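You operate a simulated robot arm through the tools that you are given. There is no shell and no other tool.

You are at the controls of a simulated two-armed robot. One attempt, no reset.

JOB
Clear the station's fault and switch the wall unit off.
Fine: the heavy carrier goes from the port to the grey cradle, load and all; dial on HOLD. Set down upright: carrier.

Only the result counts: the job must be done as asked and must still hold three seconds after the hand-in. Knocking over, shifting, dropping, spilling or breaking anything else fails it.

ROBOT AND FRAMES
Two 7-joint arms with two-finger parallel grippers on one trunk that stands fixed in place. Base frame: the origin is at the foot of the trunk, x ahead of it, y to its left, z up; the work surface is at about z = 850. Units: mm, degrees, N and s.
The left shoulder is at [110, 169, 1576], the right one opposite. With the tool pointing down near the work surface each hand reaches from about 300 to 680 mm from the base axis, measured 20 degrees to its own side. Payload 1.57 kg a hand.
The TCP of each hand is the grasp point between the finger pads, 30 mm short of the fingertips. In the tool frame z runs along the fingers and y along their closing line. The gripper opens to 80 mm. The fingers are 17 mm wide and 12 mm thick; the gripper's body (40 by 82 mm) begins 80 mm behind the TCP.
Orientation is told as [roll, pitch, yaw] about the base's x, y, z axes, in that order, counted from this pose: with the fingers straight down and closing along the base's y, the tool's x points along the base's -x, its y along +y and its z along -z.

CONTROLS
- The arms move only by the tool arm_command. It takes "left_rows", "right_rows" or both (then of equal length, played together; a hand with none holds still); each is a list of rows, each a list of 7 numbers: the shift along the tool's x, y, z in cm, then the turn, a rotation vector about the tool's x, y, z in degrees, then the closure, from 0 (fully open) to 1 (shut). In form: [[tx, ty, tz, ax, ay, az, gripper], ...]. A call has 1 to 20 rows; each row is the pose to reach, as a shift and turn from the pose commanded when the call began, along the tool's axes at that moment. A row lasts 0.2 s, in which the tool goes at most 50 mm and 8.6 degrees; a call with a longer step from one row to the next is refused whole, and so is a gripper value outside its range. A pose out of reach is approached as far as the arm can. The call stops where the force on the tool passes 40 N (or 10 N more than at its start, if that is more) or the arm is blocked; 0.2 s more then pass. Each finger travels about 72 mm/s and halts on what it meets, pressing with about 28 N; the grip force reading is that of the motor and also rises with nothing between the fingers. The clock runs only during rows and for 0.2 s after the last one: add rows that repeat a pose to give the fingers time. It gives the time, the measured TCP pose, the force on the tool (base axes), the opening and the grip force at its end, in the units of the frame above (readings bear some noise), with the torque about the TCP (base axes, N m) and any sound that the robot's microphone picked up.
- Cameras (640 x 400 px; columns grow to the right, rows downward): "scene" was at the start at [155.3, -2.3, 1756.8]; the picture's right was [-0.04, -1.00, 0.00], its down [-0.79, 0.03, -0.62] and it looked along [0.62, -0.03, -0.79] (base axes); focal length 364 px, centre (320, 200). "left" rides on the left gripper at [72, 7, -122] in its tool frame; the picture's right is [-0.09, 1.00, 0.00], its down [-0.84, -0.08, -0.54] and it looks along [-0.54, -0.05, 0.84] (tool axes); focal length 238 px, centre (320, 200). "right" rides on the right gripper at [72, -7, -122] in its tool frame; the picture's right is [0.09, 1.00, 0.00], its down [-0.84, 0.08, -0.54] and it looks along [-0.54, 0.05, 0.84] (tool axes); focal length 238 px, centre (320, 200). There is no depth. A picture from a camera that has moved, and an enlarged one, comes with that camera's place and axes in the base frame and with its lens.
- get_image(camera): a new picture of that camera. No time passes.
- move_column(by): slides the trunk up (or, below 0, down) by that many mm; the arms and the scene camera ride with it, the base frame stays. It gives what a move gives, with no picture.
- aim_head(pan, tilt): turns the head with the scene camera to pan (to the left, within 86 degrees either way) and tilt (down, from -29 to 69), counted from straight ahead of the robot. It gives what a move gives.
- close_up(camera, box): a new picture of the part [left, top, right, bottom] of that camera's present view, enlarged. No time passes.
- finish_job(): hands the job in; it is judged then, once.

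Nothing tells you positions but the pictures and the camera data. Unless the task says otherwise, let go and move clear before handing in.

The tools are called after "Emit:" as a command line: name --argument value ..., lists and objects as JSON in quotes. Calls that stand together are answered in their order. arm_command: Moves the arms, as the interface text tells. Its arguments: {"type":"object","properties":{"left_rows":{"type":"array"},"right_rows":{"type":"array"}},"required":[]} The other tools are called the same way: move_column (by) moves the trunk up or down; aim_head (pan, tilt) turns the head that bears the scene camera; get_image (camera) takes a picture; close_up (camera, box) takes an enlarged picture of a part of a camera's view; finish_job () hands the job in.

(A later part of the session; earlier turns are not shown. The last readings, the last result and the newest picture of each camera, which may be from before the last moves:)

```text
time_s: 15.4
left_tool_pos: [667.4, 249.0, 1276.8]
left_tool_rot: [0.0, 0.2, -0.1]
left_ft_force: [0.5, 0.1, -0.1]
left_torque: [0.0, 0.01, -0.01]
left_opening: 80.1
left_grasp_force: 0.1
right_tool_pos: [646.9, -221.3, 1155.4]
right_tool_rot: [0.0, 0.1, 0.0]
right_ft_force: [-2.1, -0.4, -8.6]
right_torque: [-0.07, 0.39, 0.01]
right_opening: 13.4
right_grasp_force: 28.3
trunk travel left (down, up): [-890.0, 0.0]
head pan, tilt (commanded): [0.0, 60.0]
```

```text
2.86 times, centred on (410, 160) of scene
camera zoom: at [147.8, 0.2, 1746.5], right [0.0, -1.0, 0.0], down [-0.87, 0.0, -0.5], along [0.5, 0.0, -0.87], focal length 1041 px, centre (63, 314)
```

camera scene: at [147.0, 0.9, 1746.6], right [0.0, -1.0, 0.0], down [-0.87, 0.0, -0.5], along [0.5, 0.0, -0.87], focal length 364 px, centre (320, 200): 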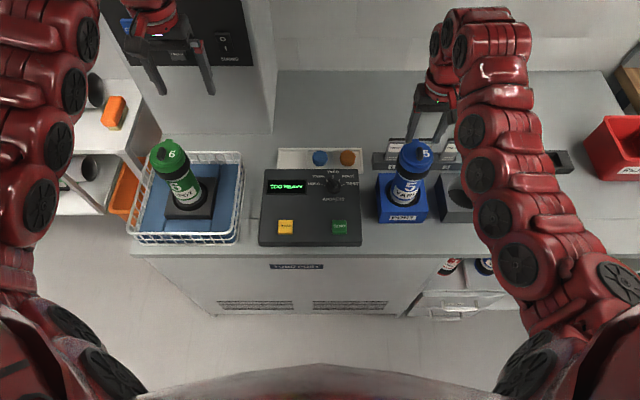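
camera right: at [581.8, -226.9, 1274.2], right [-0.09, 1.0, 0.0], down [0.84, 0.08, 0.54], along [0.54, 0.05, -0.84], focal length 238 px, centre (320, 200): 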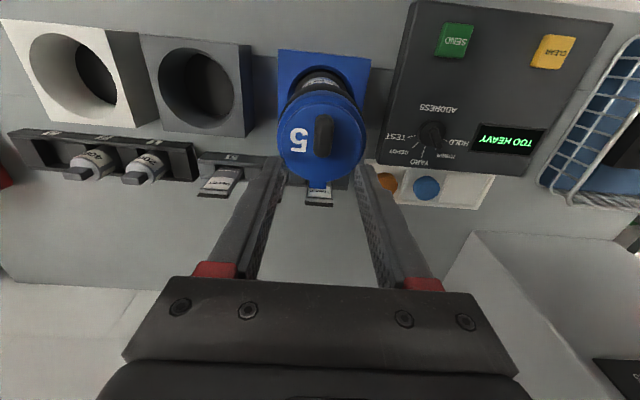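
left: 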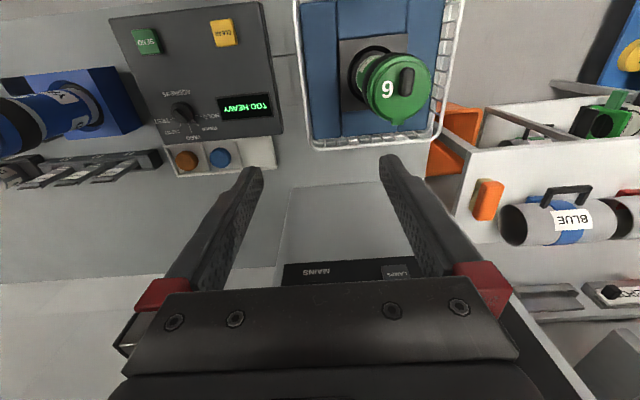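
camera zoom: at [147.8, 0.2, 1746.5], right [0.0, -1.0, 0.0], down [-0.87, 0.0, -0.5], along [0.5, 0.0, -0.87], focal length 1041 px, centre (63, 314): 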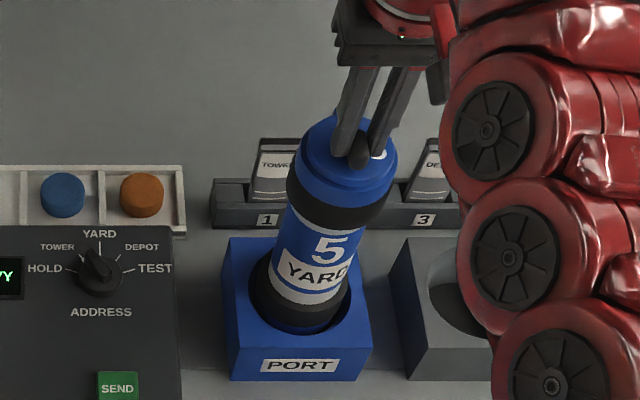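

There is a slight side force of -2 N in x, so the carrier base is brushing the port's +x wall. I'll ease back 3 mm and lift straight.

Emit:
arm_command --right_rows '[[0.3, 0, 0, 0, 0, 0, 1], [0.3, 0, -0.6, 0, 0, 0, 1], [0.3, 0, -1.2, 0, 0, 0, 1], [0.3, 0, -1.2, 0, 0, 0, 1]]'

Emit:
close_up --camera "scene" --box '[360, 90, 460, 230]'

Emit:
get_image --camera "right"

```text
time_s: 16.4
left_tool_pos: [667.9, 249.2, 1277.6]
left_tool_rot: [0.0, 0.1, 0.0]
left_ft_force: [0.2, -0.4, 0.1]
left_torque: [-0.06, 0.01, 0.03]
left_opening: 79.9
left_grasp_force: 0.1
right_tool_pos: [644.4, -221.6, 1168.8]
right_tool_rot: [-0.1, 0.2, 0.0]
right_ft_force: [-0.9, 0.3, -8.1]
right_torque: [0.02, 0.02, -0.04]
right_opening: 13.2
right_grasp_force: 28.3
trunk travel left (down, up): [-890.0, 0.0]
head pan, tilt (commanded): [0.0, 60.0]
```

```text
2.86 times, centred on (410, 160) of scene
camera zoom: at [148.0, 0.4, 1746.4], right [0.0, -1.0, 0.0], down [-0.87, 0.0, -0.5], along [0.5, 0.0, -0.87], focal length 1041 px, centre (63, 314)
```

zoom: 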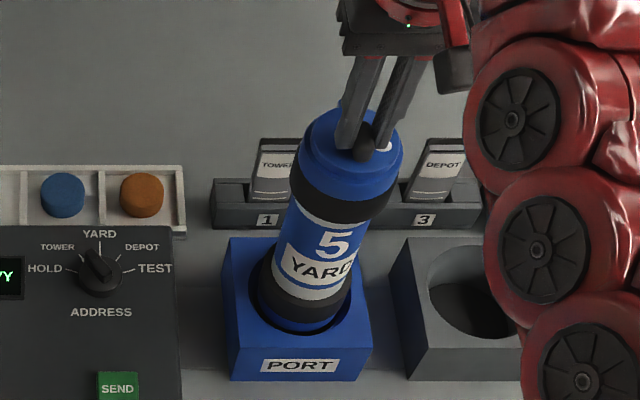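

```text
taken
camera right: at [571.7, -226.2, 1291.6], right [-0.09, 1.0, 0.0], down [0.84, 0.08, 0.54], along [0.54, 0.05, -0.84], focal length 238 px, centre (320, 200)
```

right: 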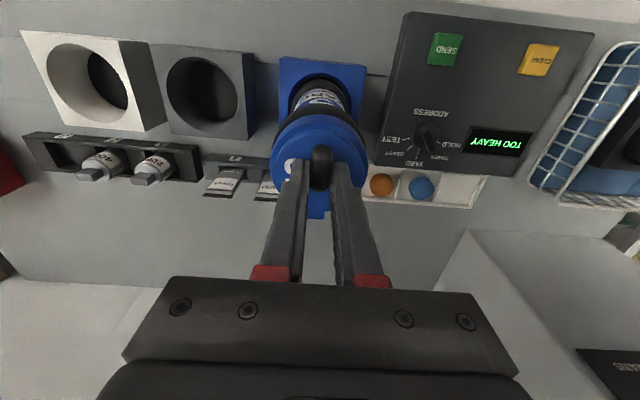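

The carrier is free, at about 0.85 kg. I'll continue up another 35 mm.

Emit:
arm_command --right_rows '[[0, 0, -0.6, 0, 0, 0, 1], [-0.1, 0, -1.2, 0, 0, 0, 1], [-0.3, 0, -1.8, 0, 0, 0, 1], [-0.5, 0, -2.4, 0, 0, 0, 1]]'

Emit:
close_up --camera "scene" --box '[360, 70, 500, 230]'

```text
time_s: 17.4
left_tool_pos: [667.9, 248.1, 1278.6]
left_tool_rot: [0.0, 0.1, 0.0]
left_ft_force: [-0.3, -0.7, -0.4]
left_torque: [0.02, 0.01, -0.04]
left_opening: 79.9
left_grasp_force: 0.0
right_tool_pos: [648.9, -220.3, 1193.2]
right_tool_rot: [0.1, 0.1, 0.1]
right_ft_force: [-0.2, 0.5, -9.0]
right_torque: [0.02, 0.04, -0.03]
right_opening: 13.2
right_grasp_force: 27.6
trunk travel left (down, up): [-890.0, 0.0]
head pan, tilt (commanded): [0.0, 60.0]
```

```text
2.50 times, centred on (430, 150) of scene
camera zoom: at [147.9, 0.3, 1746.5], right [0.0, -1.0, 0.0], down [-0.87, 0.0, -0.5], along [0.5, 0.0, -0.87], focal length 911 px, centre (45, 325)
```

zoom: 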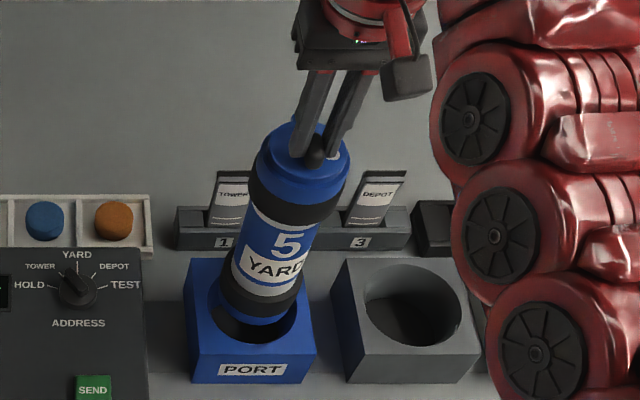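

The base is around port-top level. I'll raise another 20 mm, then move toward the cradle in -y, keeping above everything.

Emit:
arm_command --right_rows '[[-0.2, 0, -0.7, 0, 0, 0, 1], [-0.4, 0, -1.4, 0, 0, 0, 1], [-0.5, 0, -2.2, 0, 0, 0, 1], [-0.5, 0, -2.2, 0, 0, 0, 1]]'

Emit:
close_up --camera "scene" --box '[360, 70, 500, 230]'

Emit:
get_image --camera "right"

Emit:
get_image --camera "left"

```text
time_s: 18.4
left_tool_pos: [666.6, 248.7, 1276.3]
left_tool_rot: [0.1, 0.0, -0.1]
left_ft_force: [-0.4, 0.4, -0.5]
left_torque: [-0.01, 0.0, -0.01]
left_opening: 79.8
left_grasp_force: 0.0
right_tool_pos: [654.7, -219.4, 1213.2]
right_tool_rot: [0.0, 0.2, -0.1]
right_ft_force: [-0.2, -1.1, -9.1]
right_torque: [0.01, 0.05, 0.0]
right_opening: 13.4
right_grasp_force: 28.0
trunk travel left (down, up): [-890.0, 0.0]
head pan, tilt (commanded): [0.0, 60.0]
```

```text
2.50 times, centred on (430, 150) of scene
camera zoom: at [148.0, 0.4, 1746.4], right [0.0, -1.0, 0.0], down [-0.87, 0.0, -0.5], along [0.5, 0.0, -0.87], focal length 911 px, centre (45, 325)
```

zoom: 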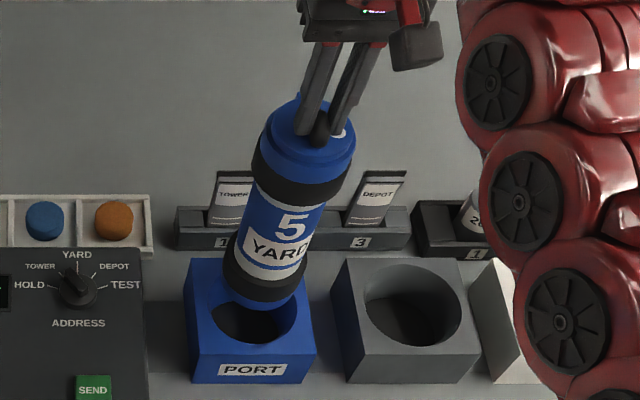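

```text
taken
camera right: at [581.7, -226.3, 1336.4], right [-0.09, 1.0, 0.0], down [0.84, 0.08, 0.54], along [0.54, 0.05, -0.84], focal length 238 px, centre (320, 200)
```

right: 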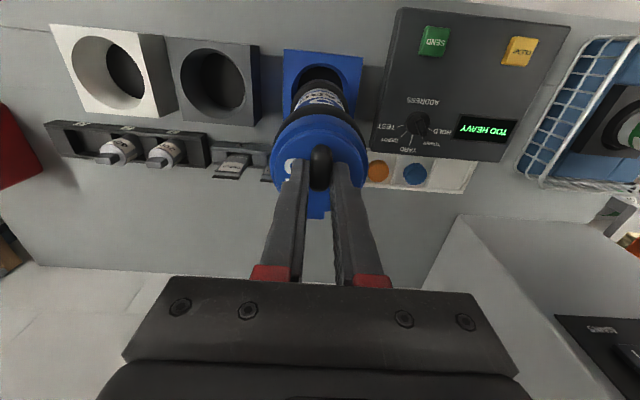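

```text
taken
camera left: at [595.6, 256.3, 1397.8], right [0.09, 1.0, 0.0], down [0.84, -0.08, 0.54], along [0.54, -0.05, -0.84], focal length 238 px, centre (320, 200)
```

left: 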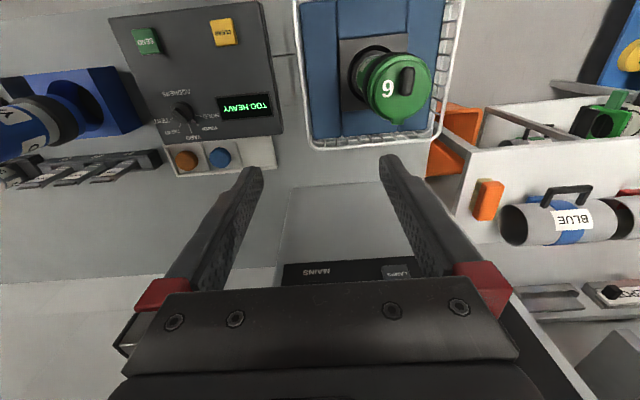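

The carrier is clear of the port; the display still reads TOO HEAVY because the fault is latched. I'll carry it in -y toward the grey cradle at a constant height.

Emit:
arm_command --right_rows '[[0, -1.5, 0, 0, 0, 0, 1], [0, -3.5, 0, 0, 0, 0, 1], [0.2, -6, 0, 0, 0, 0, 1], [0.4, -8.5, 0, 0, 0, 0, 1], [0.6, -11, 0, 0, 0, 0, 1], [0.8, -13, 0, 0, 0, 0, 1], [1.0, -14.5, 0, 0, 0, 0, 1], [1.0, -15, 0, 0, 0, 0, 1], [1.0, -15, 0, 0, 0, 0, 1]]'

Emit:
get_image --camera "right"

Emit:
close_up --camera "right" --box '[220, 20, 420, 180]'

Emit:
get_image --camera "scene"

```text
time_s: 20.4
left_tool_pos: [666.1, 249.0, 1277.8]
left_tool_rot: [0.0, 0.2, -0.1]
left_ft_force: [0.1, 0.1, -0.5]
left_torque: [-0.01, 0.02, -0.01]
left_opening: 80.2
left_grasp_force: 0.0
right_tool_pos: [644.0, -371.4, 1213.9]
right_tool_rot: [0.0, 0.1, 0.0]
right_ft_force: [0.4, 0.7, -8.6]
right_torque: [0.01, 0.03, 0.02]
right_opening: 13.2
right_grasp_force: 28.2
trunk travel left (down, up): [-890.0, 0.0]
head pan, tilt (commanded): [0.0, 60.0]
```

```text
taken
camera right: at [571.2, -377.2, 1337.3], right [-0.09, 1.0, 0.0], down [0.84, 0.08, 0.54], along [0.54, 0.05, -0.84], focal length 238 px, centre (320, 200)
```

right: 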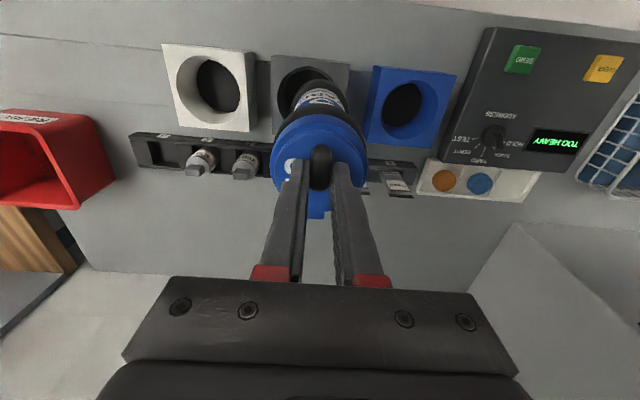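

```text
2.50 times, centred on (320, 100) of right
camera zoom: at [571.2, -377.2, 1337.3], right [-0.09, 1.0, 0.0], down [0.84, 0.08, 0.54], along [0.54, 0.05, -0.84], focal length 596 px, centre (320, 450)
```

zoom: 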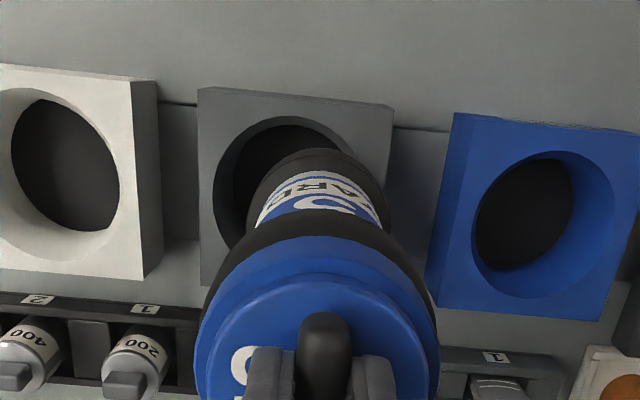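

```text
taken
camera scene: at [148.0, 0.3, 1746.5], right [0.0, -1.0, 0.0], down [-0.87, 0.0, -0.5], along [0.5, 0.0, -0.87], focal length 364 px, centre (320, 200)
```

scene: 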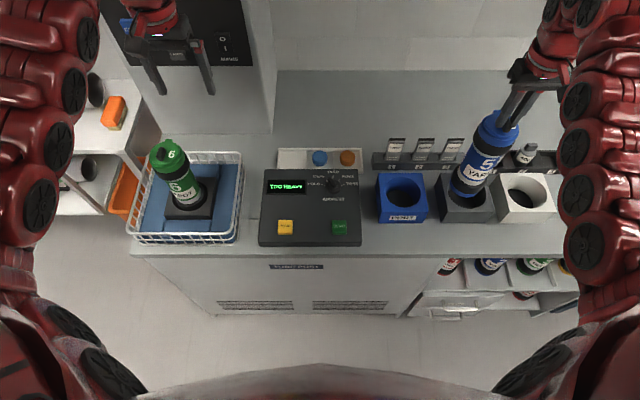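

From this view the cradle hole is centred at about (654, -391), roughly 104 mm across. The carrier axis sits about 7 mm ahead of my grip, so the hand should be at about (646.5, -391). I'll move over it and check.

Emit:
arm_command --right_rows '[[0, -0.7, 0, 0, 0, 0, 1], [-0.2, -1.5, 0, 0, 0, 0, 1], [-0.2, -2.0, 0, 0, 0, 0, 1], [-0.2, -2.0, 0, 0, 0, 0, 1]]'

Emit:
close_up --camera "right" --box '[220, 20, 420, 180]'

Emit:
close_up --camera "scene" --box '[420, 90, 560, 230]'

```text
time_s: 21.4
left_tool_pos: [667.5, 248.1, 1276.8]
left_tool_rot: [0.0, 0.2, 0.0]
left_ft_force: [-0.5, 0.4, 0.6]
left_torque: [0.02, 0.03, -0.01]
left_opening: 79.9
left_grasp_force: 0.1
right_tool_pos: [645.4, -390.7, 1213.9]
right_tool_rot: [0.0, 0.0, 0.0]
right_ft_force: [1.1, -0.3, -8.0]
right_torque: [0.01, 0.05, 0.01]
right_opening: 13.3
right_grasp_force: 27.8
trunk travel left (down, up): [-890.0, 0.0]
head pan, tilt (commanded): [0.0, 60.0]
```

```text
2.50 times, centred on (320, 100) of right
camera zoom: at [573.2, -397.2, 1336.4], right [-0.09, 1.0, 0.0], down [0.84, 0.08, 0.54], along [0.54, 0.05, -0.84], focal length 596 px, centre (320, 450)
```

zoom: 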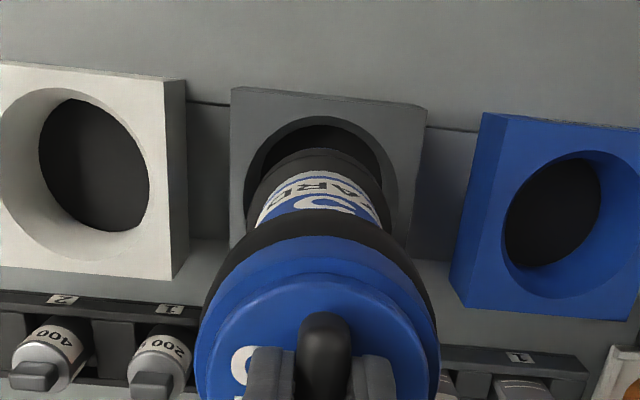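

```text
2.86 times, centred on (490, 160) of scene
camera zoom: at [147.8, 0.0, 1746.5], right [0.0, -1.0, 0.0], down [-0.87, 0.0, -0.5], along [0.5, 0.0, -0.87], focal length 1041 px, centre (-166, 314)
```

zoom: 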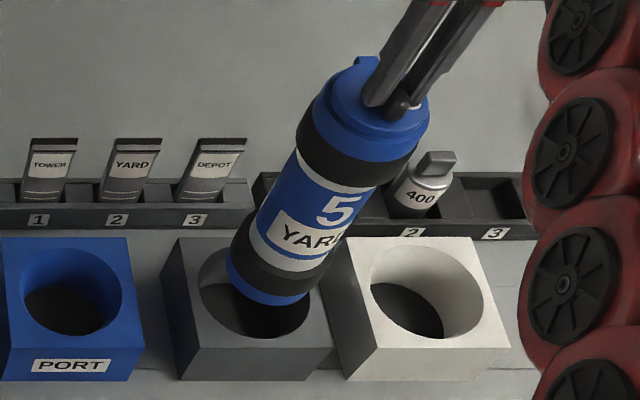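

Alignment looks good: the carrier base is at y ≈ -391 and the hole centre at about (653, -391). I'll lower in stages and watch the side forces.

Emit:
arm_command --right_rows '[[0, 0, 0.8, 0, 0, 0, 1], [0, 0, 1.6, 0, 0, 0, 1], [0, 0, 2.4, 0, 0, 0, 1], [0, 0, 3.2, 0, 0, 0, 1], [0, 0, 3.6, 0, 0, 0, 1]]'

Emit:
close_up --camera "right" --box '[220, 20, 420, 180]'

Emit:
close_up --camera "scene" --box '[420, 90, 560, 230]'

```text
time_s: 22.6
left_tool_pos: [667.3, 248.6, 1276.9]
left_tool_rot: [0.0, 0.1, 0.0]
left_ft_force: [0.8, 0.1, 0.6]
left_torque: [0.0, 0.03, -0.01]
left_opening: 80.0
left_grasp_force: 0.0
right_tool_pos: [647.6, -390.9, 1175.5]
right_tool_rot: [0.1, 0.0, 0.0]
right_ft_force: [0.4, -0.3, -8.8]
right_torque: [0.02, 0.04, -0.03]
right_opening: 13.1
right_grasp_force: 28.2
trunk travel left (down, up): [-890.0, 0.0]
head pan, tilt (commanded): [0.0, 60.0]
```

```text
2.50 times, centred on (320, 100) of right
camera zoom: at [574.4, -397.0, 1299.2], right [-0.09, 1.0, 0.0], down [0.84, 0.08, 0.54], along [0.54, 0.05, -0.84], focal length 596 px, centre (320, 450)
```

zoom: 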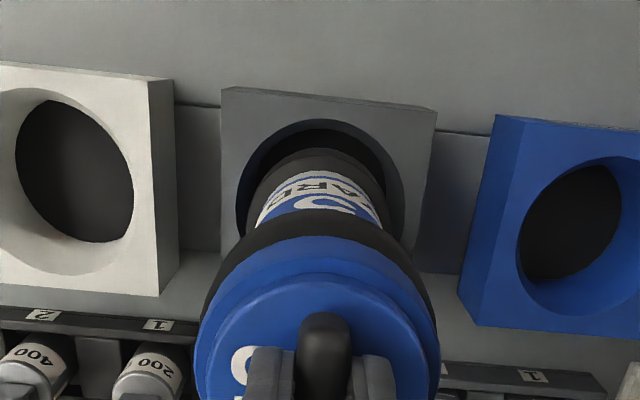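

```text
2.86 times, centred on (490, 160) of scene
camera zoom: at [148.1, 0.0, 1746.4], right [0.0, -1.0, 0.0], down [-0.87, 0.0, -0.5], along [0.5, 0.0, -0.87], focal length 1041 px, centre (-166, 314)
```

zoom: 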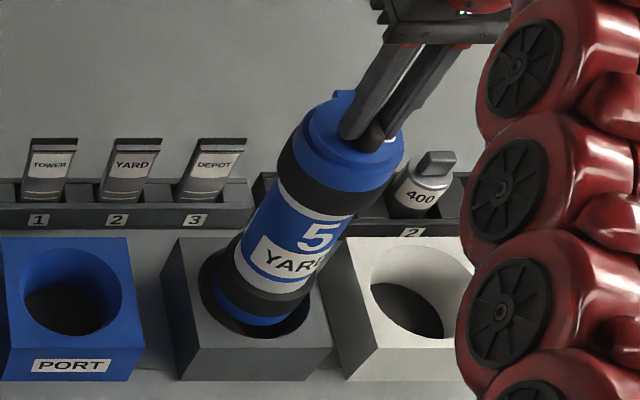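

The base is entering the hole centred and with no side force. I'll continue down.

Emit:
arm_command --right_rows '[[0, 0, 0.8, 0, 0, 0, 1], [0, 0, 1.6, 0, 0, 0, 1], [0, 0, 2.4, 0, 0, 0, 1], [0, 0, 3.0, 0, 0, 0, 1], [0, 0, 3.5, 0, 0, 0, 1], [0, 0, 3.8, 0, 0, 0, 1]]'

Emit:
close_up --camera "scene" --box '[420, 90, 560, 230]'

```text
time_s: 24.0
left_tool_pos: [667.2, 248.5, 1277.5]
left_tool_rot: [0.0, 0.1, -0.1]
left_ft_force: [-0.2, -0.2, 0.4]
left_torque: [0.0, 0.0, 0.01]
left_opening: 79.7
left_grasp_force: 0.0
right_tool_pos: [645.4, -391.0, 1139.0]
right_tool_rot: [-0.2, 0.0, 0.0]
right_ft_force: [0.7, -0.2, -8.2]
right_torque: [-0.01, 0.07, 0.0]
right_opening: 13.2
right_grasp_force: 28.0
trunk travel left (down, up): [-890.0, 0.0]
head pan, tilt (commanded): [0.0, 60.0]
```

```text
2.86 times, centred on (490, 160) of scene
camera zoom: at [148.0, 0.0, 1746.5], right [0.0, -1.0, 0.0], down [-0.87, 0.0, -0.5], along [0.5, 0.0, -0.87], focal length 1041 px, centre (-166, 314)
```

zoom: 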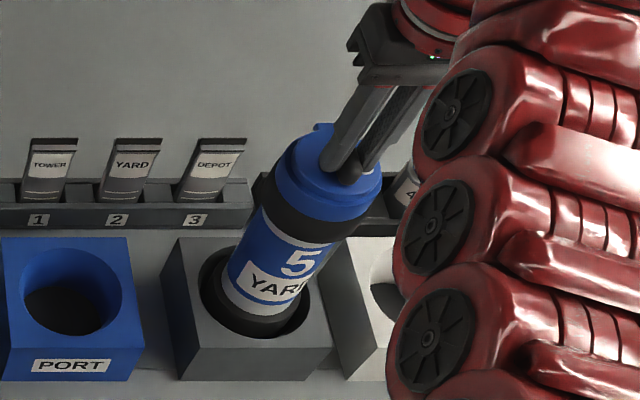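

It is still hanging freely at z 1139. I'll lower in 3 mm rows until the weight comes off.

Emit:
arm_command --right_rows '[[0, 0, 0.3, 0, 0, 0, 1], [0, 0, 0.6, 0, 0, 0, 1], [0, 0, 0.9, 0, 0, 0, 1], [0, 0, 1.2, 0, 0, 0, 1], [0, 0, 1.2, 0, 0, 0, 1]]'

```text
time_s: 25.2
left_tool_pos: [667.1, 249.1, 1278.2]
left_tool_rot: [0.1, 0.1, 0.0]
left_ft_force: [-0.5, 0.0, 1.0]
left_torque: [-0.04, 0.0, -0.02]
left_opening: 80.0
left_grasp_force: 0.1
right_tool_pos: [644.8, -391.6, 1127.6]
right_tool_rot: [0.1, 0.1, 0.0]
right_ft_force: [0.3, 0.1, -7.4]
right_torque: [0.02, 0.04, -0.02]
right_opening: 12.9
right_grasp_force: 27.3
trunk travel left (down, up): [-890.0, 0.0]
head pan, tilt (commanded): [0.0, 60.0]
```

Emit:
arm_command --right_rows '[[0, 0, 0.2, 0, 0, 0, 1], [0, 0, 0.4, 0, 0, 0, 1], [0, 0, 0.6, 0, 0, 0, 1], [0, 0, 0.6, 0, 0, 0, 1]]'

```text
time_s: 26.2
left_tool_pos: [665.0, 248.6, 1277.5]
left_tool_rot: [0.0, 0.0, 0.0]
left_ft_force: [1.2, -0.1, 0.5]
left_torque: [0.02, 0.0, 0.03]
left_opening: 80.1
left_grasp_force: 0.1
right_tool_pos: [646.0, -390.1, 1122.3]
right_tool_rot: [-0.1, -0.1, 0.0]
right_ft_force: [0.5, -0.2, 1.6]
right_torque: [-0.07, -0.55, -0.05]
right_opening: 13.3
right_grasp_force: 27.7
trunk travel left (down, up): [-890.0, 0.0]
head pan, tilt (commanded): [0.0, 60.0]
```

The carrier has touched down: the weight is off at z 1122, the same floor height as the port. I'll check that it stands upright before letting go.

Emit:
close_up --camera "scene" --box '[420, 90, 560, 230]'

Emit:
close_up --camera "right" --box '[200, 20, 440, 200]'

Emit:
close_up --camera "left" --box '[0, 40, 140, 200]'

```text
2.86 times, centred on (490, 160) of scene
camera zoom: at [146.4, 0.7, 1746.8], right [0.0, -1.0, 0.0], down [-0.87, 0.0, -0.5], along [0.5, 0.0, -0.87], focal length 1041 px, centre (-166, 314)
```

zoom: 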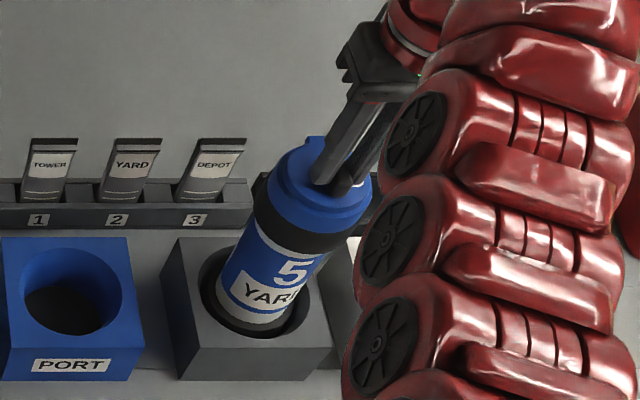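

```text
2.22 times, centred on (320, 110) of right
camera zoom: at [572.5, -396.3, 1246.0], right [-0.09, 1.0, 0.0], down [0.84, 0.08, 0.54], along [0.54, 0.05, -0.84], focal length 530 px, centre (320, 400)
```

zoom: 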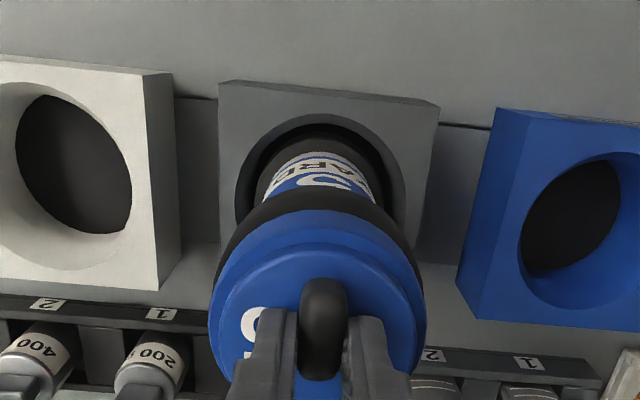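

```text
2.50 times, centred on (70, 120) of left
camera zoom: at [594.4, 256.5, 1398.6], right [0.09, 1.0, 0.0], down [0.84, -0.08, 0.54], along [0.54, -0.05, -0.84], focal length 596 px, centre (945, 400)
```

zoom: 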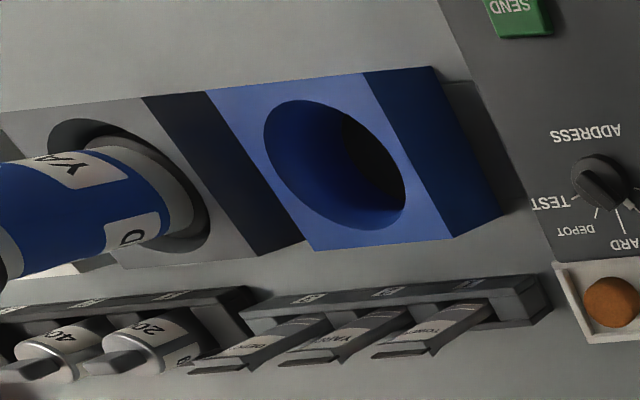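

The carrier stands upright in the grey cradle. I'll release the knob and rise straight up.

Emit:
arm_command --right_rows '[[0, 0, 0, 0, 0, 0, 0.82], [0, 0, 0, 0, 0, 0, 0.75], [0, 0, 0, 0, 0, 0, 0.6], [0, 0, 0, 0, 0, 0, 0.5]]'

Emit:
close_up --camera "scene" --box '[420, 90, 560, 230]'

Emit:
close_up --camera "right" --box '[200, 20, 440, 200]'

```text
time_s: 27.2
left_tool_pos: [666.5, 249.7, 1277.7]
left_tool_rot: [0.0, 0.0, 0.0]
left_ft_force: [0.5, -0.8, 0.8]
left_torque: [0.01, 0.03, -0.01]
left_opening: 80.2
left_grasp_force: 0.1
right_tool_pos: [645.5, -390.4, 1122.2]
right_tool_rot: [0.0, -0.1, 0.0]
right_ft_force: [0.0, 0.2, 0.4]
right_torque: [0.0, 0.03, 0.0]
right_opening: 40.0
right_grasp_force: 0.1
trunk travel left (down, up): [-890.0, 0.0]
head pan, tilt (commanded): [0.0, 60.0]
```

```text
2.86 times, centred on (490, 160) of scene
camera zoom: at [146.7, 0.8, 1746.6], right [0.0, -1.0, 0.0], down [-0.87, 0.0, -0.5], along [0.5, 0.0, -0.87], focal length 1041 px, centre (-166, 314)
```

zoom: 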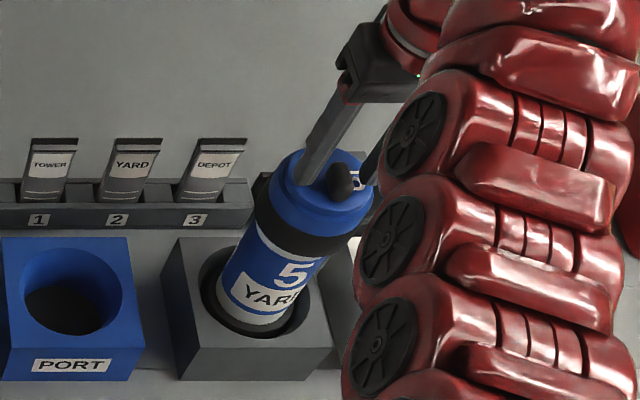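

```text
2.22 times, centred on (320, 110) of right
camera zoom: at [572.5, -396.2, 1245.3], right [-0.09, 1.0, 0.0], down [0.84, 0.08, 0.54], along [0.54, 0.05, -0.84], focal length 530 px, centre (320, 400)
```

zoom: 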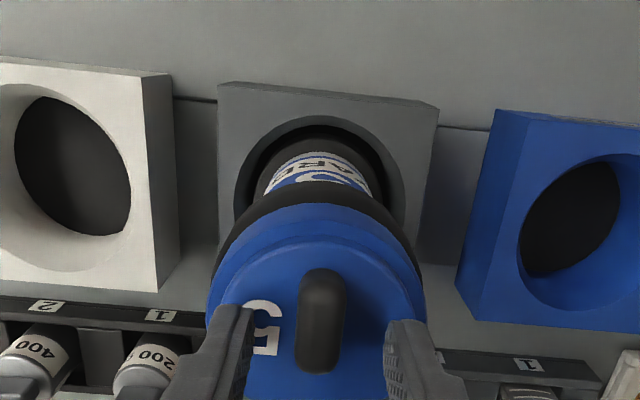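

Released, and the carrier stays put. I'll raise the right hand straight up, clear of the cap.

Emit:
arm_command --right_rows '[[0, 0, -1.0, 0, 0, 0, 0.5], [0, 0, -3.0, 0, 0, 0, 0.5], [0, 0, -6.0, 0, 0, 0, 0.5], [0, 0, -10.0, 0, 0, 0, 0.5], [0, 0, -14.0, 0, 0, 0, 0.5], [0, 0, -18.0, 0, 0, 0, 0.5], [0, 0, -20.0, 0, 0, 0, 0.5]]'

Emit:
get_image --camera "scene"

Emit:
get_image --camera "right"

```text
time_s: 28.8
left_tool_pos: [666.0, 249.8, 1278.2]
left_tool_rot: [0.0, 0.0, 0.1]
left_ft_force: [-0.3, -0.3, 0.2]
left_torque: [0.02, 0.04, 0.04]
left_opening: 80.1
left_grasp_force: 0.0
right_tool_pos: [644.8, -388.5, 1324.1]
right_tool_rot: [0.0, 0.0, 0.0]
right_ft_force: [-0.7, 0.4, 0.9]
right_torque: [0.02, 0.01, 0.01]
right_opening: 39.8
right_grasp_force: 0.1
trunk travel left (down, up): [-890.0, 0.0]
head pan, tilt (commanded): [0.0, 60.0]
```

```text
taken
camera scene: at [146.4, 1.2, 1746.6], right [0.0, -1.0, 0.0], down [-0.87, 0.0, -0.5], along [0.5, 0.0, -0.87], focal length 364 px, centre (320, 200)
```

scene: 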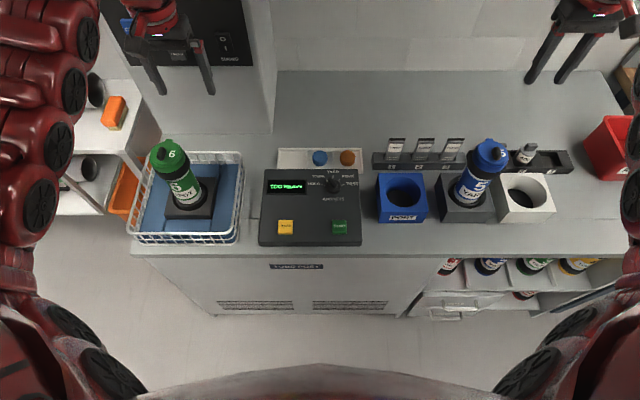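

```text
taken
camera right: at [571.9, -395.5, 1447.7], right [-0.09, 1.0, 0.0], down [0.84, 0.08, 0.54], along [0.54, 0.05, -0.84], focal length 238 px, centre (320, 200)
```

right: 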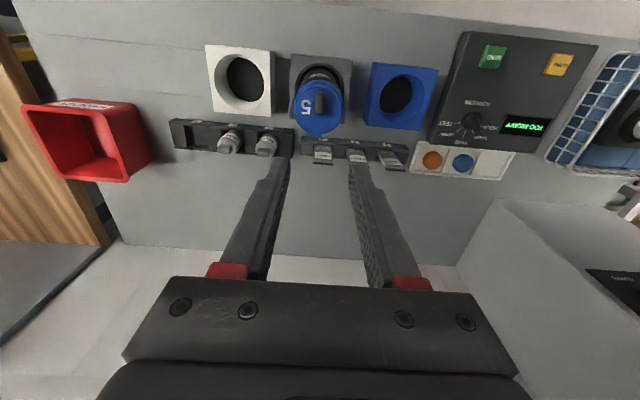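

Carrier 5 now stands in the grey cradle and the right hand is clear. Next I'll bring the left hand over the control box to look at the dial.

Emit:
arm_command --left_rows '[[0, -3, 0, 0, 0, 0, 0.5], [0, -7, 0, 0, 0, 0, 0.5], [0, -11, 0.5, 0, 0, 0, 0.5], [0, -15, 1, 0, 0, 0, 0.5], [0, -19, 1.5, 0, 0, 0, 0.5], [0, -23, 2, 0, 0, 0, 0.5], [0, -26, 2.5, 0, 0, 0, 0.5], [0, -27.5, 2.8, 0, 0, 0, 0.5]]'

Emit:
get_image --camera "left"

Emit:
get_image --camera "scene"

```text
time_s: 30.6
left_tool_pos: [666.7, -26.9, 1249.4]
left_tool_rot: [0.0, 0.0, 0.0]
left_ft_force: [-0.7, -0.2, 0.4]
left_torque: [-0.01, -0.03, -0.02]
left_opening: 40.2
left_grasp_force: 0.0
right_tool_pos: [644.5, -389.4, 1322.8]
right_tool_rot: [0.1, 0.1, 0.0]
right_ft_force: [0.2, -0.4, 0.0]
right_torque: [-0.01, -0.04, -0.02]
right_opening: 39.9
right_grasp_force: 0.0
trunk travel left (down, up): [-890.0, 0.0]
head pan, tilt (commanded): [0.0, 60.0]
```

```text
taken
camera left: at [594.8, -18.9, 1369.8], right [0.09, 1.0, 0.0], down [0.84, -0.08, 0.54], along [0.54, -0.05, -0.84], focal length 238 px, centre (320, 200)
```

left: 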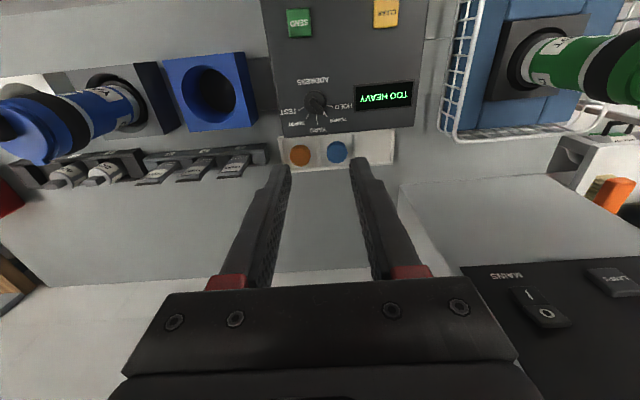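

```text
taken
camera scene: at [146.5, 0.4, 1746.6], right [0.0, -1.0, 0.0], down [-0.87, 0.0, -0.5], along [0.5, 0.0, -0.87], focal length 364 px, centre (320, 200)
```

scene: 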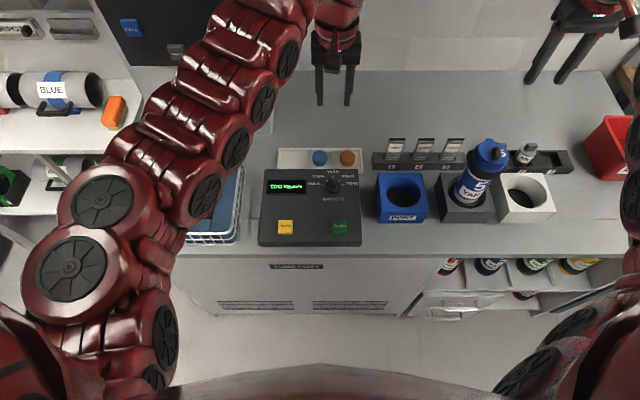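

The left hand hangs over the control box. I'll zoom in on the dial.

Emit:
close_up --camera "left" --box '[270, 70, 370, 140]'

Emit:
close_up --camera "scene" --box '[295, 160, 365, 210]'

Emit:
close_up --camera "right" --box '[430, 90, 510, 150]'

Emit:
close_up --camera "left" --box '[450, 250, 640, 340]'

```text
5.71 times, centred on (320, 105) of left
camera zoom: at [594.8, -18.9, 1369.8], right [0.09, 1.0, 0.0], down [0.84, -0.08, 0.54], along [0.54, -0.05, -0.84], focal length 1362 px, centre (320, 743)
```

zoom: 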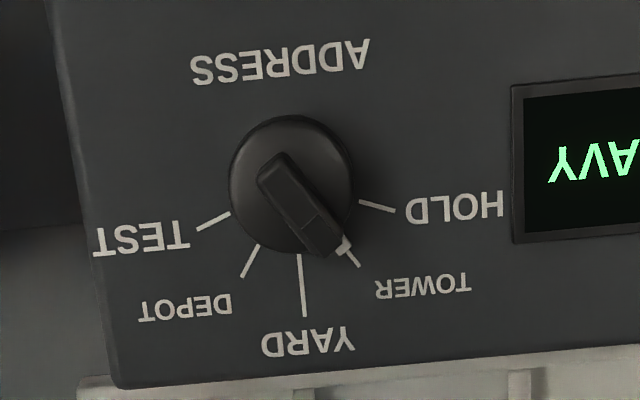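

```text
8.00 times, centred on (330, 185) of scene
camera zoom: at [146.5, 0.4, 1746.6], right [0.0, -1.0, 0.0], down [-0.87, 0.0, -0.5], along [0.5, 0.0, -0.87], focal length 2915 px, centre (240, 320)
```

zoom: 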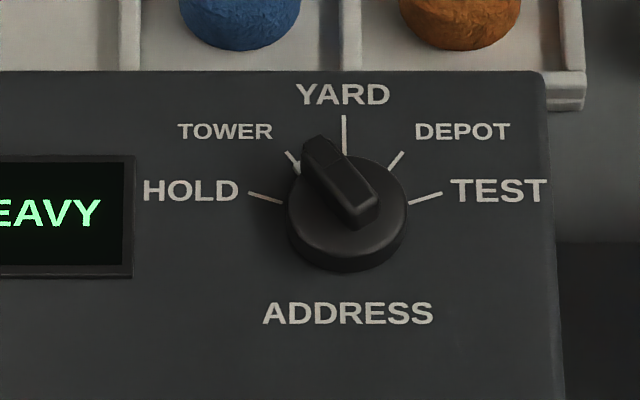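

```text
6.67 times, centred on (470, 120) of right
camera zoom: at [572.3, -396.0, 1447.0], right [-0.09, 1.0, 0.0], down [0.84, 0.08, 0.54], along [0.54, 0.05, -0.84], focal length 1589 px, centre (-680, 733)
```

zoom: 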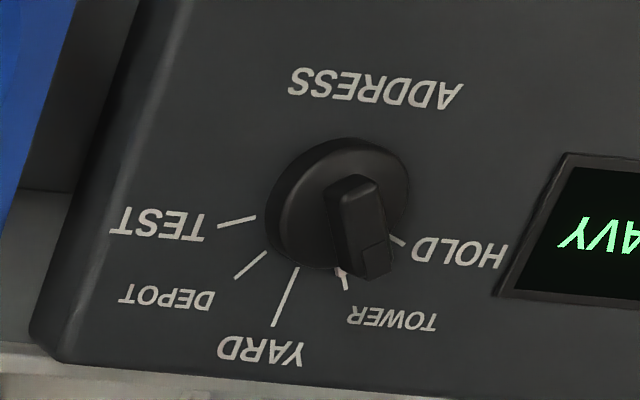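

```text
3.37 times, centred on (545, 295) of left
camera zoom: at [594.8, -18.9, 1369.8], right [0.09, 1.0, 0.0], down [0.84, -0.08, 0.54], along [0.54, -0.05, -0.84], focal length 803 px, centre (-438, -120)
```

zoom: 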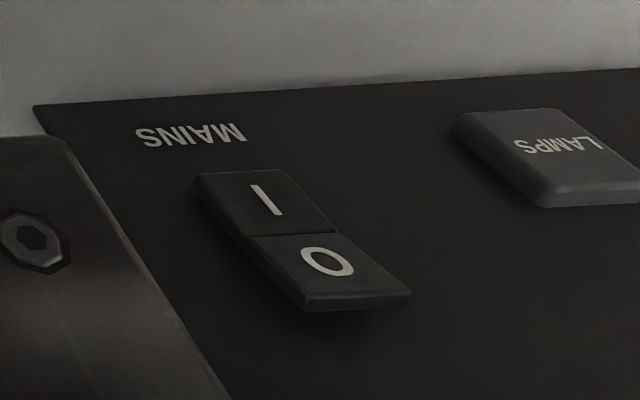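

The dial centre is about (683.5, -36), panel z ≈ 885, and the pointer is at TOWER. HOLD is 35° counter-clockwise from above. The left hand needs more reach there, so I'll lower the trunk 100 mm; both hands are clear of objects for that.

Emit:
move_column --by -100

Emit:
get_image --camera "scene"

```text
time_s: 31.9
left_tool_pos: [665.3, -25.8, 1150.2]
left_tool_rot: [0.1, 0.1, 0.1]
left_ft_force: [0.1, -0.5, 0.2]
left_torque: [-0.03, 0.0, -0.02]
left_opening: 40.1
left_grasp_force: 0.1
right_tool_pos: [645.1, -390.8, 1224.6]
right_tool_rot: [0.0, -0.1, 0.0]
right_ft_force: [0.6, -0.7, 0.2]
right_torque: [-0.02, -0.03, 0.03]
right_opening: 39.9
right_grasp_force: 0.1
trunk travel left (down, up): [-790.0, 100.0]
head pan, tilt (commanded): [0.0, 60.0]
```

```text
taken
camera scene: at [146.3, 0.8, 1646.7], right [0.0, -1.0, 0.0], down [-0.87, 0.0, -0.5], along [0.5, 0.0, -0.87], focal length 364 px, centre (320, 200)
```

scene: 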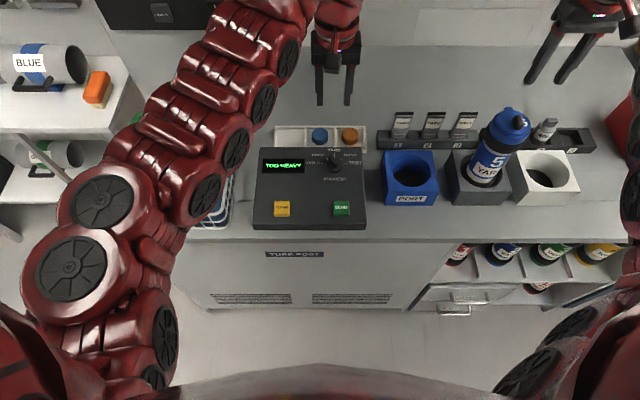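

I'll position the left hand over the dial and yaw it +35° so the fingers straddle the bar.

Emit:
arm_command --left_rows '[[-0.5, -0.2, 2.5, 0, 0, -7, 0.5], [-0.9, -0.4, 5, 0, 0, -14, 0.5], [-1.3, -0.6, 7.5, 0, 0, -21, 0.5], [-1.6, -0.8, 10, 0, 0, -28, 0.5], [-1.75, -0.95, 12.5, 0, 0, -35, 0.5], [-1.75, -0.95, 14, 0, 0, -35, 0.5]]'

Emit:
get_image --camera "left"

Emit:
close_up --camera "scene" --box '[280, 60, 400, 190]'

```text
time_s: 33.3
left_tool_pos: [685.5, -35.0, 1008.4]
left_tool_rot: [0.0, 0.0, 35.1]
left_ft_force: [-0.2, 0.8, 0.5]
left_torque: [0.03, -0.04, -0.02]
left_opening: 40.0
left_grasp_force: 0.2
right_tool_pos: [644.6, -389.5, 1223.5]
right_tool_rot: [0.0, 0.0, -0.1]
right_ft_force: [-0.4, 0.4, 0.5]
right_torque: [-0.04, 0.0, -0.01]
right_opening: 40.1
right_grasp_force: 0.1
trunk travel left (down, up): [-790.0, 100.0]
head pan, tilt (commanded): [0.0, 60.0]
```

```text
taken
camera left: at [622.4, -70.6, 1129.7], right [-0.5, 0.87, 0.0], down [0.73, 0.42, 0.54], along [0.47, 0.27, -0.84], focal length 238 px, centre (320, 200)
```

left: 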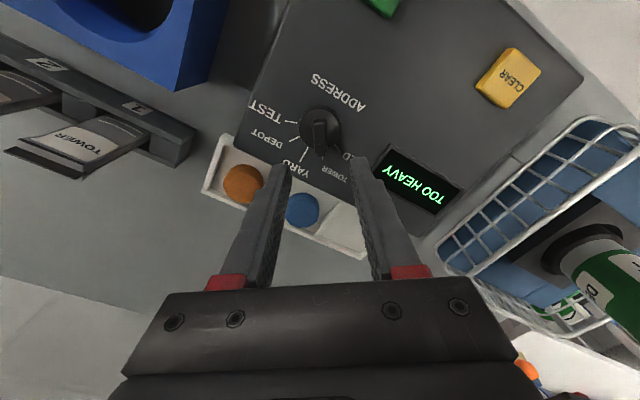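

```text
3.08 times, centred on (340, 125) of scene
camera zoom: at [146.8, 0.7, 1646.6], right [0.0, -1.0, 0.0], down [-0.87, 0.0, -0.5], along [0.5, 0.0, -0.87], focal length 1121 px, centre (258, 431)
```

zoom: 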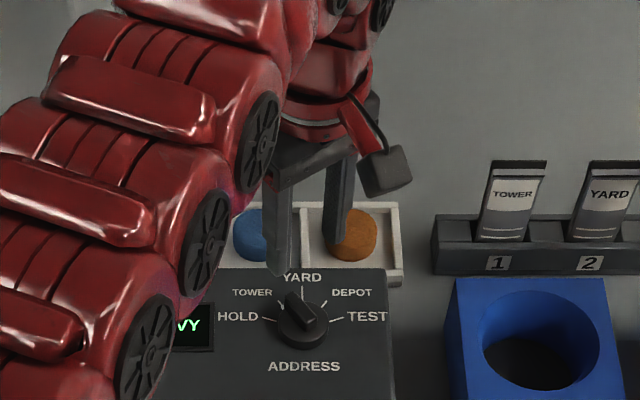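

The fingers are aligned over the dial. I'll zoom in to check the centring before going down.

Emit:
close_up --camera "left" --box '[250, 80, 390, 190]'

```text
3.64 times, centred on (320, 135) of left
camera zoom: at [622.4, -70.6, 1129.7], right [-0.5, 0.87, 0.0], down [0.73, 0.42, 0.54], along [0.47, 0.27, -0.84], focal length 867 px, centre (320, 436)
```

zoom: 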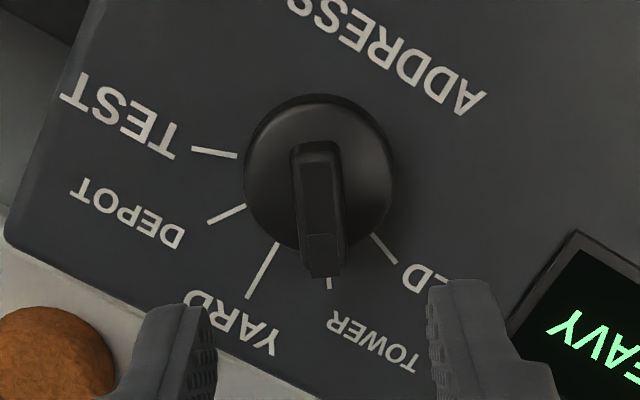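

The bar is well aligned, with the dial axis about 2.5 mm toward tool +x. I'll descend so the tips are around z 905, just at the bar's top.

Emit:
arm_command --left_rows '[[0.25, 0.06, 2, 0, 0, 0, 0.5], [0.25, 0.06, 4, 0, 0, 0, 0.5], [0.25, 0.06, 6, 0, 0, 0, 0.5], [0.25, 0.06, 7.2, 0, 0, 0, 0.5], [0.25, 0.06, 7.2, 0, 0, 0, 0.5]]'

Emit:
close_up --camera "left" --box '[240, 80, 400, 200]'

Emit:
close_up --camera "scene" --box '[290, 120, 370, 190]'

```text
time_s: 34.5
left_tool_pos: [674.1, -33.9, 945.2]
left_tool_rot: [0.0, 0.0, 35.0]
left_ft_force: [0.7, -0.8, -0.8]
left_torque: [-0.01, -0.01, 0.0]
left_opening: 39.8
left_grasp_force: 0.0
left hand out of reach, approached as far as the arm can: row 3, 4, 5
right_tool_pos: [643.8, -391.0, 1223.7]
right_tool_rot: [-0.1, 0.0, 0.0]
right_ft_force: [-0.5, 0.2, 0.1]
right_torque: [-0.03, 0.02, 0.02]
right_opening: 39.7
right_grasp_force: 0.2
trunk travel left (down, up): [-790.0, 100.0]
head pan, tilt (commanded): [0.0, 60.0]
```

```text
3.33 times, centred on (320, 140) of left
camera zoom: at [611.7, -68.1, 1066.0], right [-0.5, 0.87, 0.0], down [0.73, 0.42, 0.54], along [0.47, 0.27, -0.84], focal length 794 px, centre (320, 400)
```

zoom: 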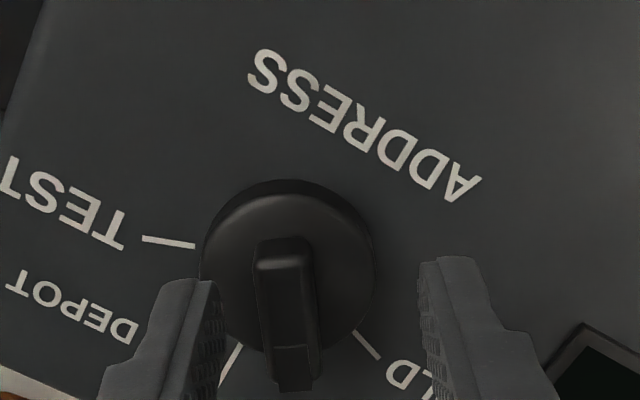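

```text
5.71 times, centred on (330, 155) of scene
camera zoom: at [146.4, 0.4, 1646.6], right [0.0, -1.0, 0.0], down [-0.87, 0.0, -0.5], along [0.5, 0.0, -0.87], focal length 2082 px, centre (263, 457)
```

zoom: 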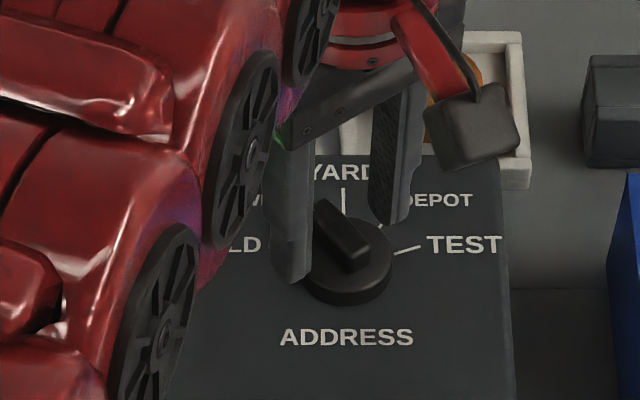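

The left arm is at its outer reach limit here. Fitting the limits I've hit, the right arm can reach the dial comfortably with the trunk a little lower. I'll retract the left hand up and over to its own side first.

Emit:
arm_command --left_rows '[[0, 0, -3, 0, 0, 0, 0.5], [0, 0, -7, 0, 0, 0, 0.5], [0, 0, -11, 0, 0, 7, 0.5], [0, 0, -15, 0, 0, 14, 0.5], [-1.5, 3, -17.5, 0, 0, 21, 0.5], [-3.5, 6.5, -17.5, 0, 0, 28, 0.5], [-5.2, 10, -17.5, 0, 0, 35, 0.5], [-6.9, 13.5, -17.5, 0, 0, 35, 0.5], [-8.0, 15.6, -17.5, 0, 0, 35, 0.5]]'

Emit:
get_image --camera "scene"

```text
time_s: 36.5
left_tool_pos: [647.9, 141.9, 1120.2]
left_tool_rot: [0.0, -0.1, -0.2]
left_ft_force: [1.2, -0.2, 0.5]
left_torque: [-0.03, 0.0, 0.0]
left_opening: 39.9
left_grasp_force: 0.0
right_tool_pos: [644.1, -389.4, 1224.5]
right_tool_rot: [0.1, 0.0, 0.0]
right_ft_force: [1.1, 0.6, 0.0]
right_torque: [-0.01, 0.01, 0.04]
right_opening: 39.5
right_grasp_force: 0.1
trunk travel left (down, up): [-790.0, 100.0]
head pan, tilt (commanded): [0.0, 60.0]
```

```text
taken
camera scene: at [146.6, 1.3, 1646.6], right [0.0, -1.0, 0.0], down [-0.87, 0.0, -0.5], along [0.5, 0.0, -0.87], focal length 364 px, centre (320, 200)
```

scene: 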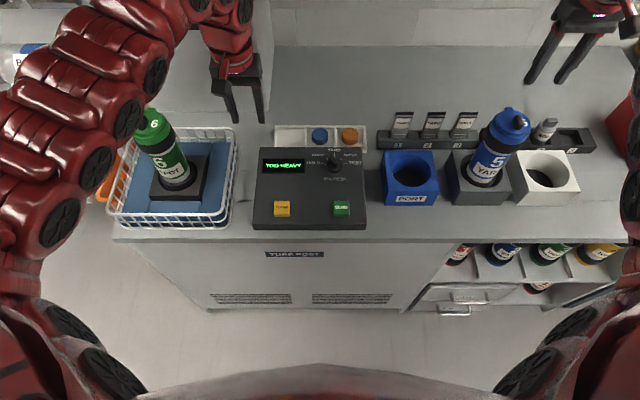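

The left hand is parked at (648, 142, 1120). Now I'll bring the right hand over the dial, yawing to +35° on the way and staying high past carrier 5.

Emit:
arm_command --right_rows '[[0, 3, 0, 0, 0, 0, 0.5], [0, 7.5, 0, 0, 0, 0, 0.5], [0, 12, 0, 0, 0, 0, 0.5], [-0.5, 16.5, 0, 0, 0, 0, 0.5], [-1, 21, 0, 0, 0, -7, 0.5], [-1.7, 25.5, 1, 0, 0, -14, 0.5], [-2.5, 29.5, 3, 0, 0, -21, 0.5], [-3.2, 33, 6, 0, 0, -28, 0.5], [-3.9, 35.3, 9, 0, 0, -35, 0.5], [-3.9, 35.3, 9, 0, 0, -35, 0.5]]'

Emit:
get_image --camera "right"

Emit:
get_image --camera "scene"

```text
time_s: 38.7
left_tool_pos: [648.7, 141.0, 1119.7]
left_tool_rot: [-0.1, 0.0, 0.0]
left_ft_force: [-0.6, 0.1, 0.1]
left_torque: [-0.02, -0.02, -0.01]
left_opening: 40.0
left_grasp_force: 0.1
right_tool_pos: [682.6, -36.7, 1134.0]
right_tool_rot: [0.0, 0.0, 35.1]
right_ft_force: [0.1, -0.7, -0.3]
right_torque: [0.0, 0.02, 0.0]
right_opening: 39.9
right_grasp_force: 0.0
trunk travel left (down, up): [-790.0, 100.0]
head pan, tilt (commanded): [0.0, 60.0]
```

```text
taken
camera right: at [627.5, -82.9, 1257.6], right [-0.65, 0.76, 0.0], down [0.64, 0.54, 0.54], along [0.41, 0.35, -0.84], focal length 238 px, centre (320, 200)
```

right: 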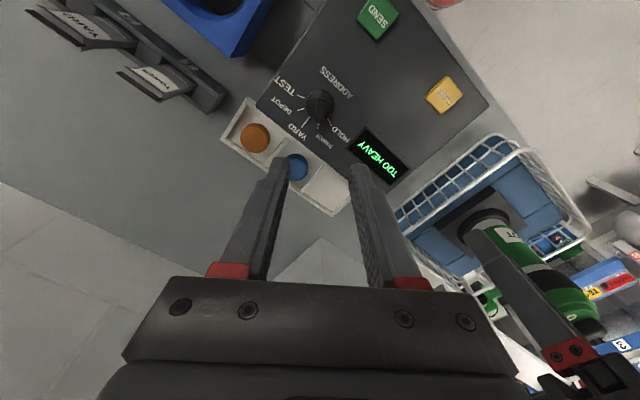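

```text
taken
camera scene: at [146.1, 0.0, 1646.7], right [0.0, -1.0, 0.0], down [-0.87, 0.0, -0.5], along [0.5, 0.0, -0.87], focal length 364 px, centre (320, 200)
```

scene: 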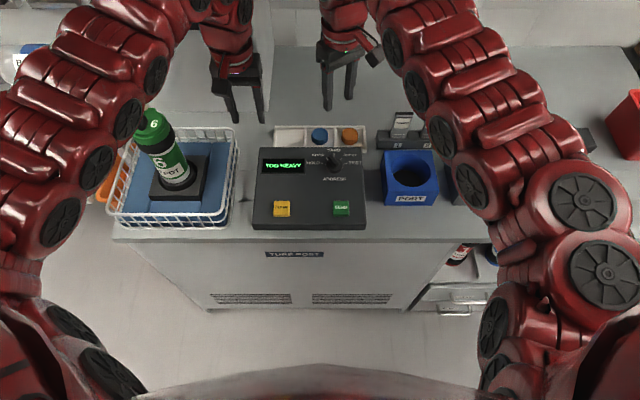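

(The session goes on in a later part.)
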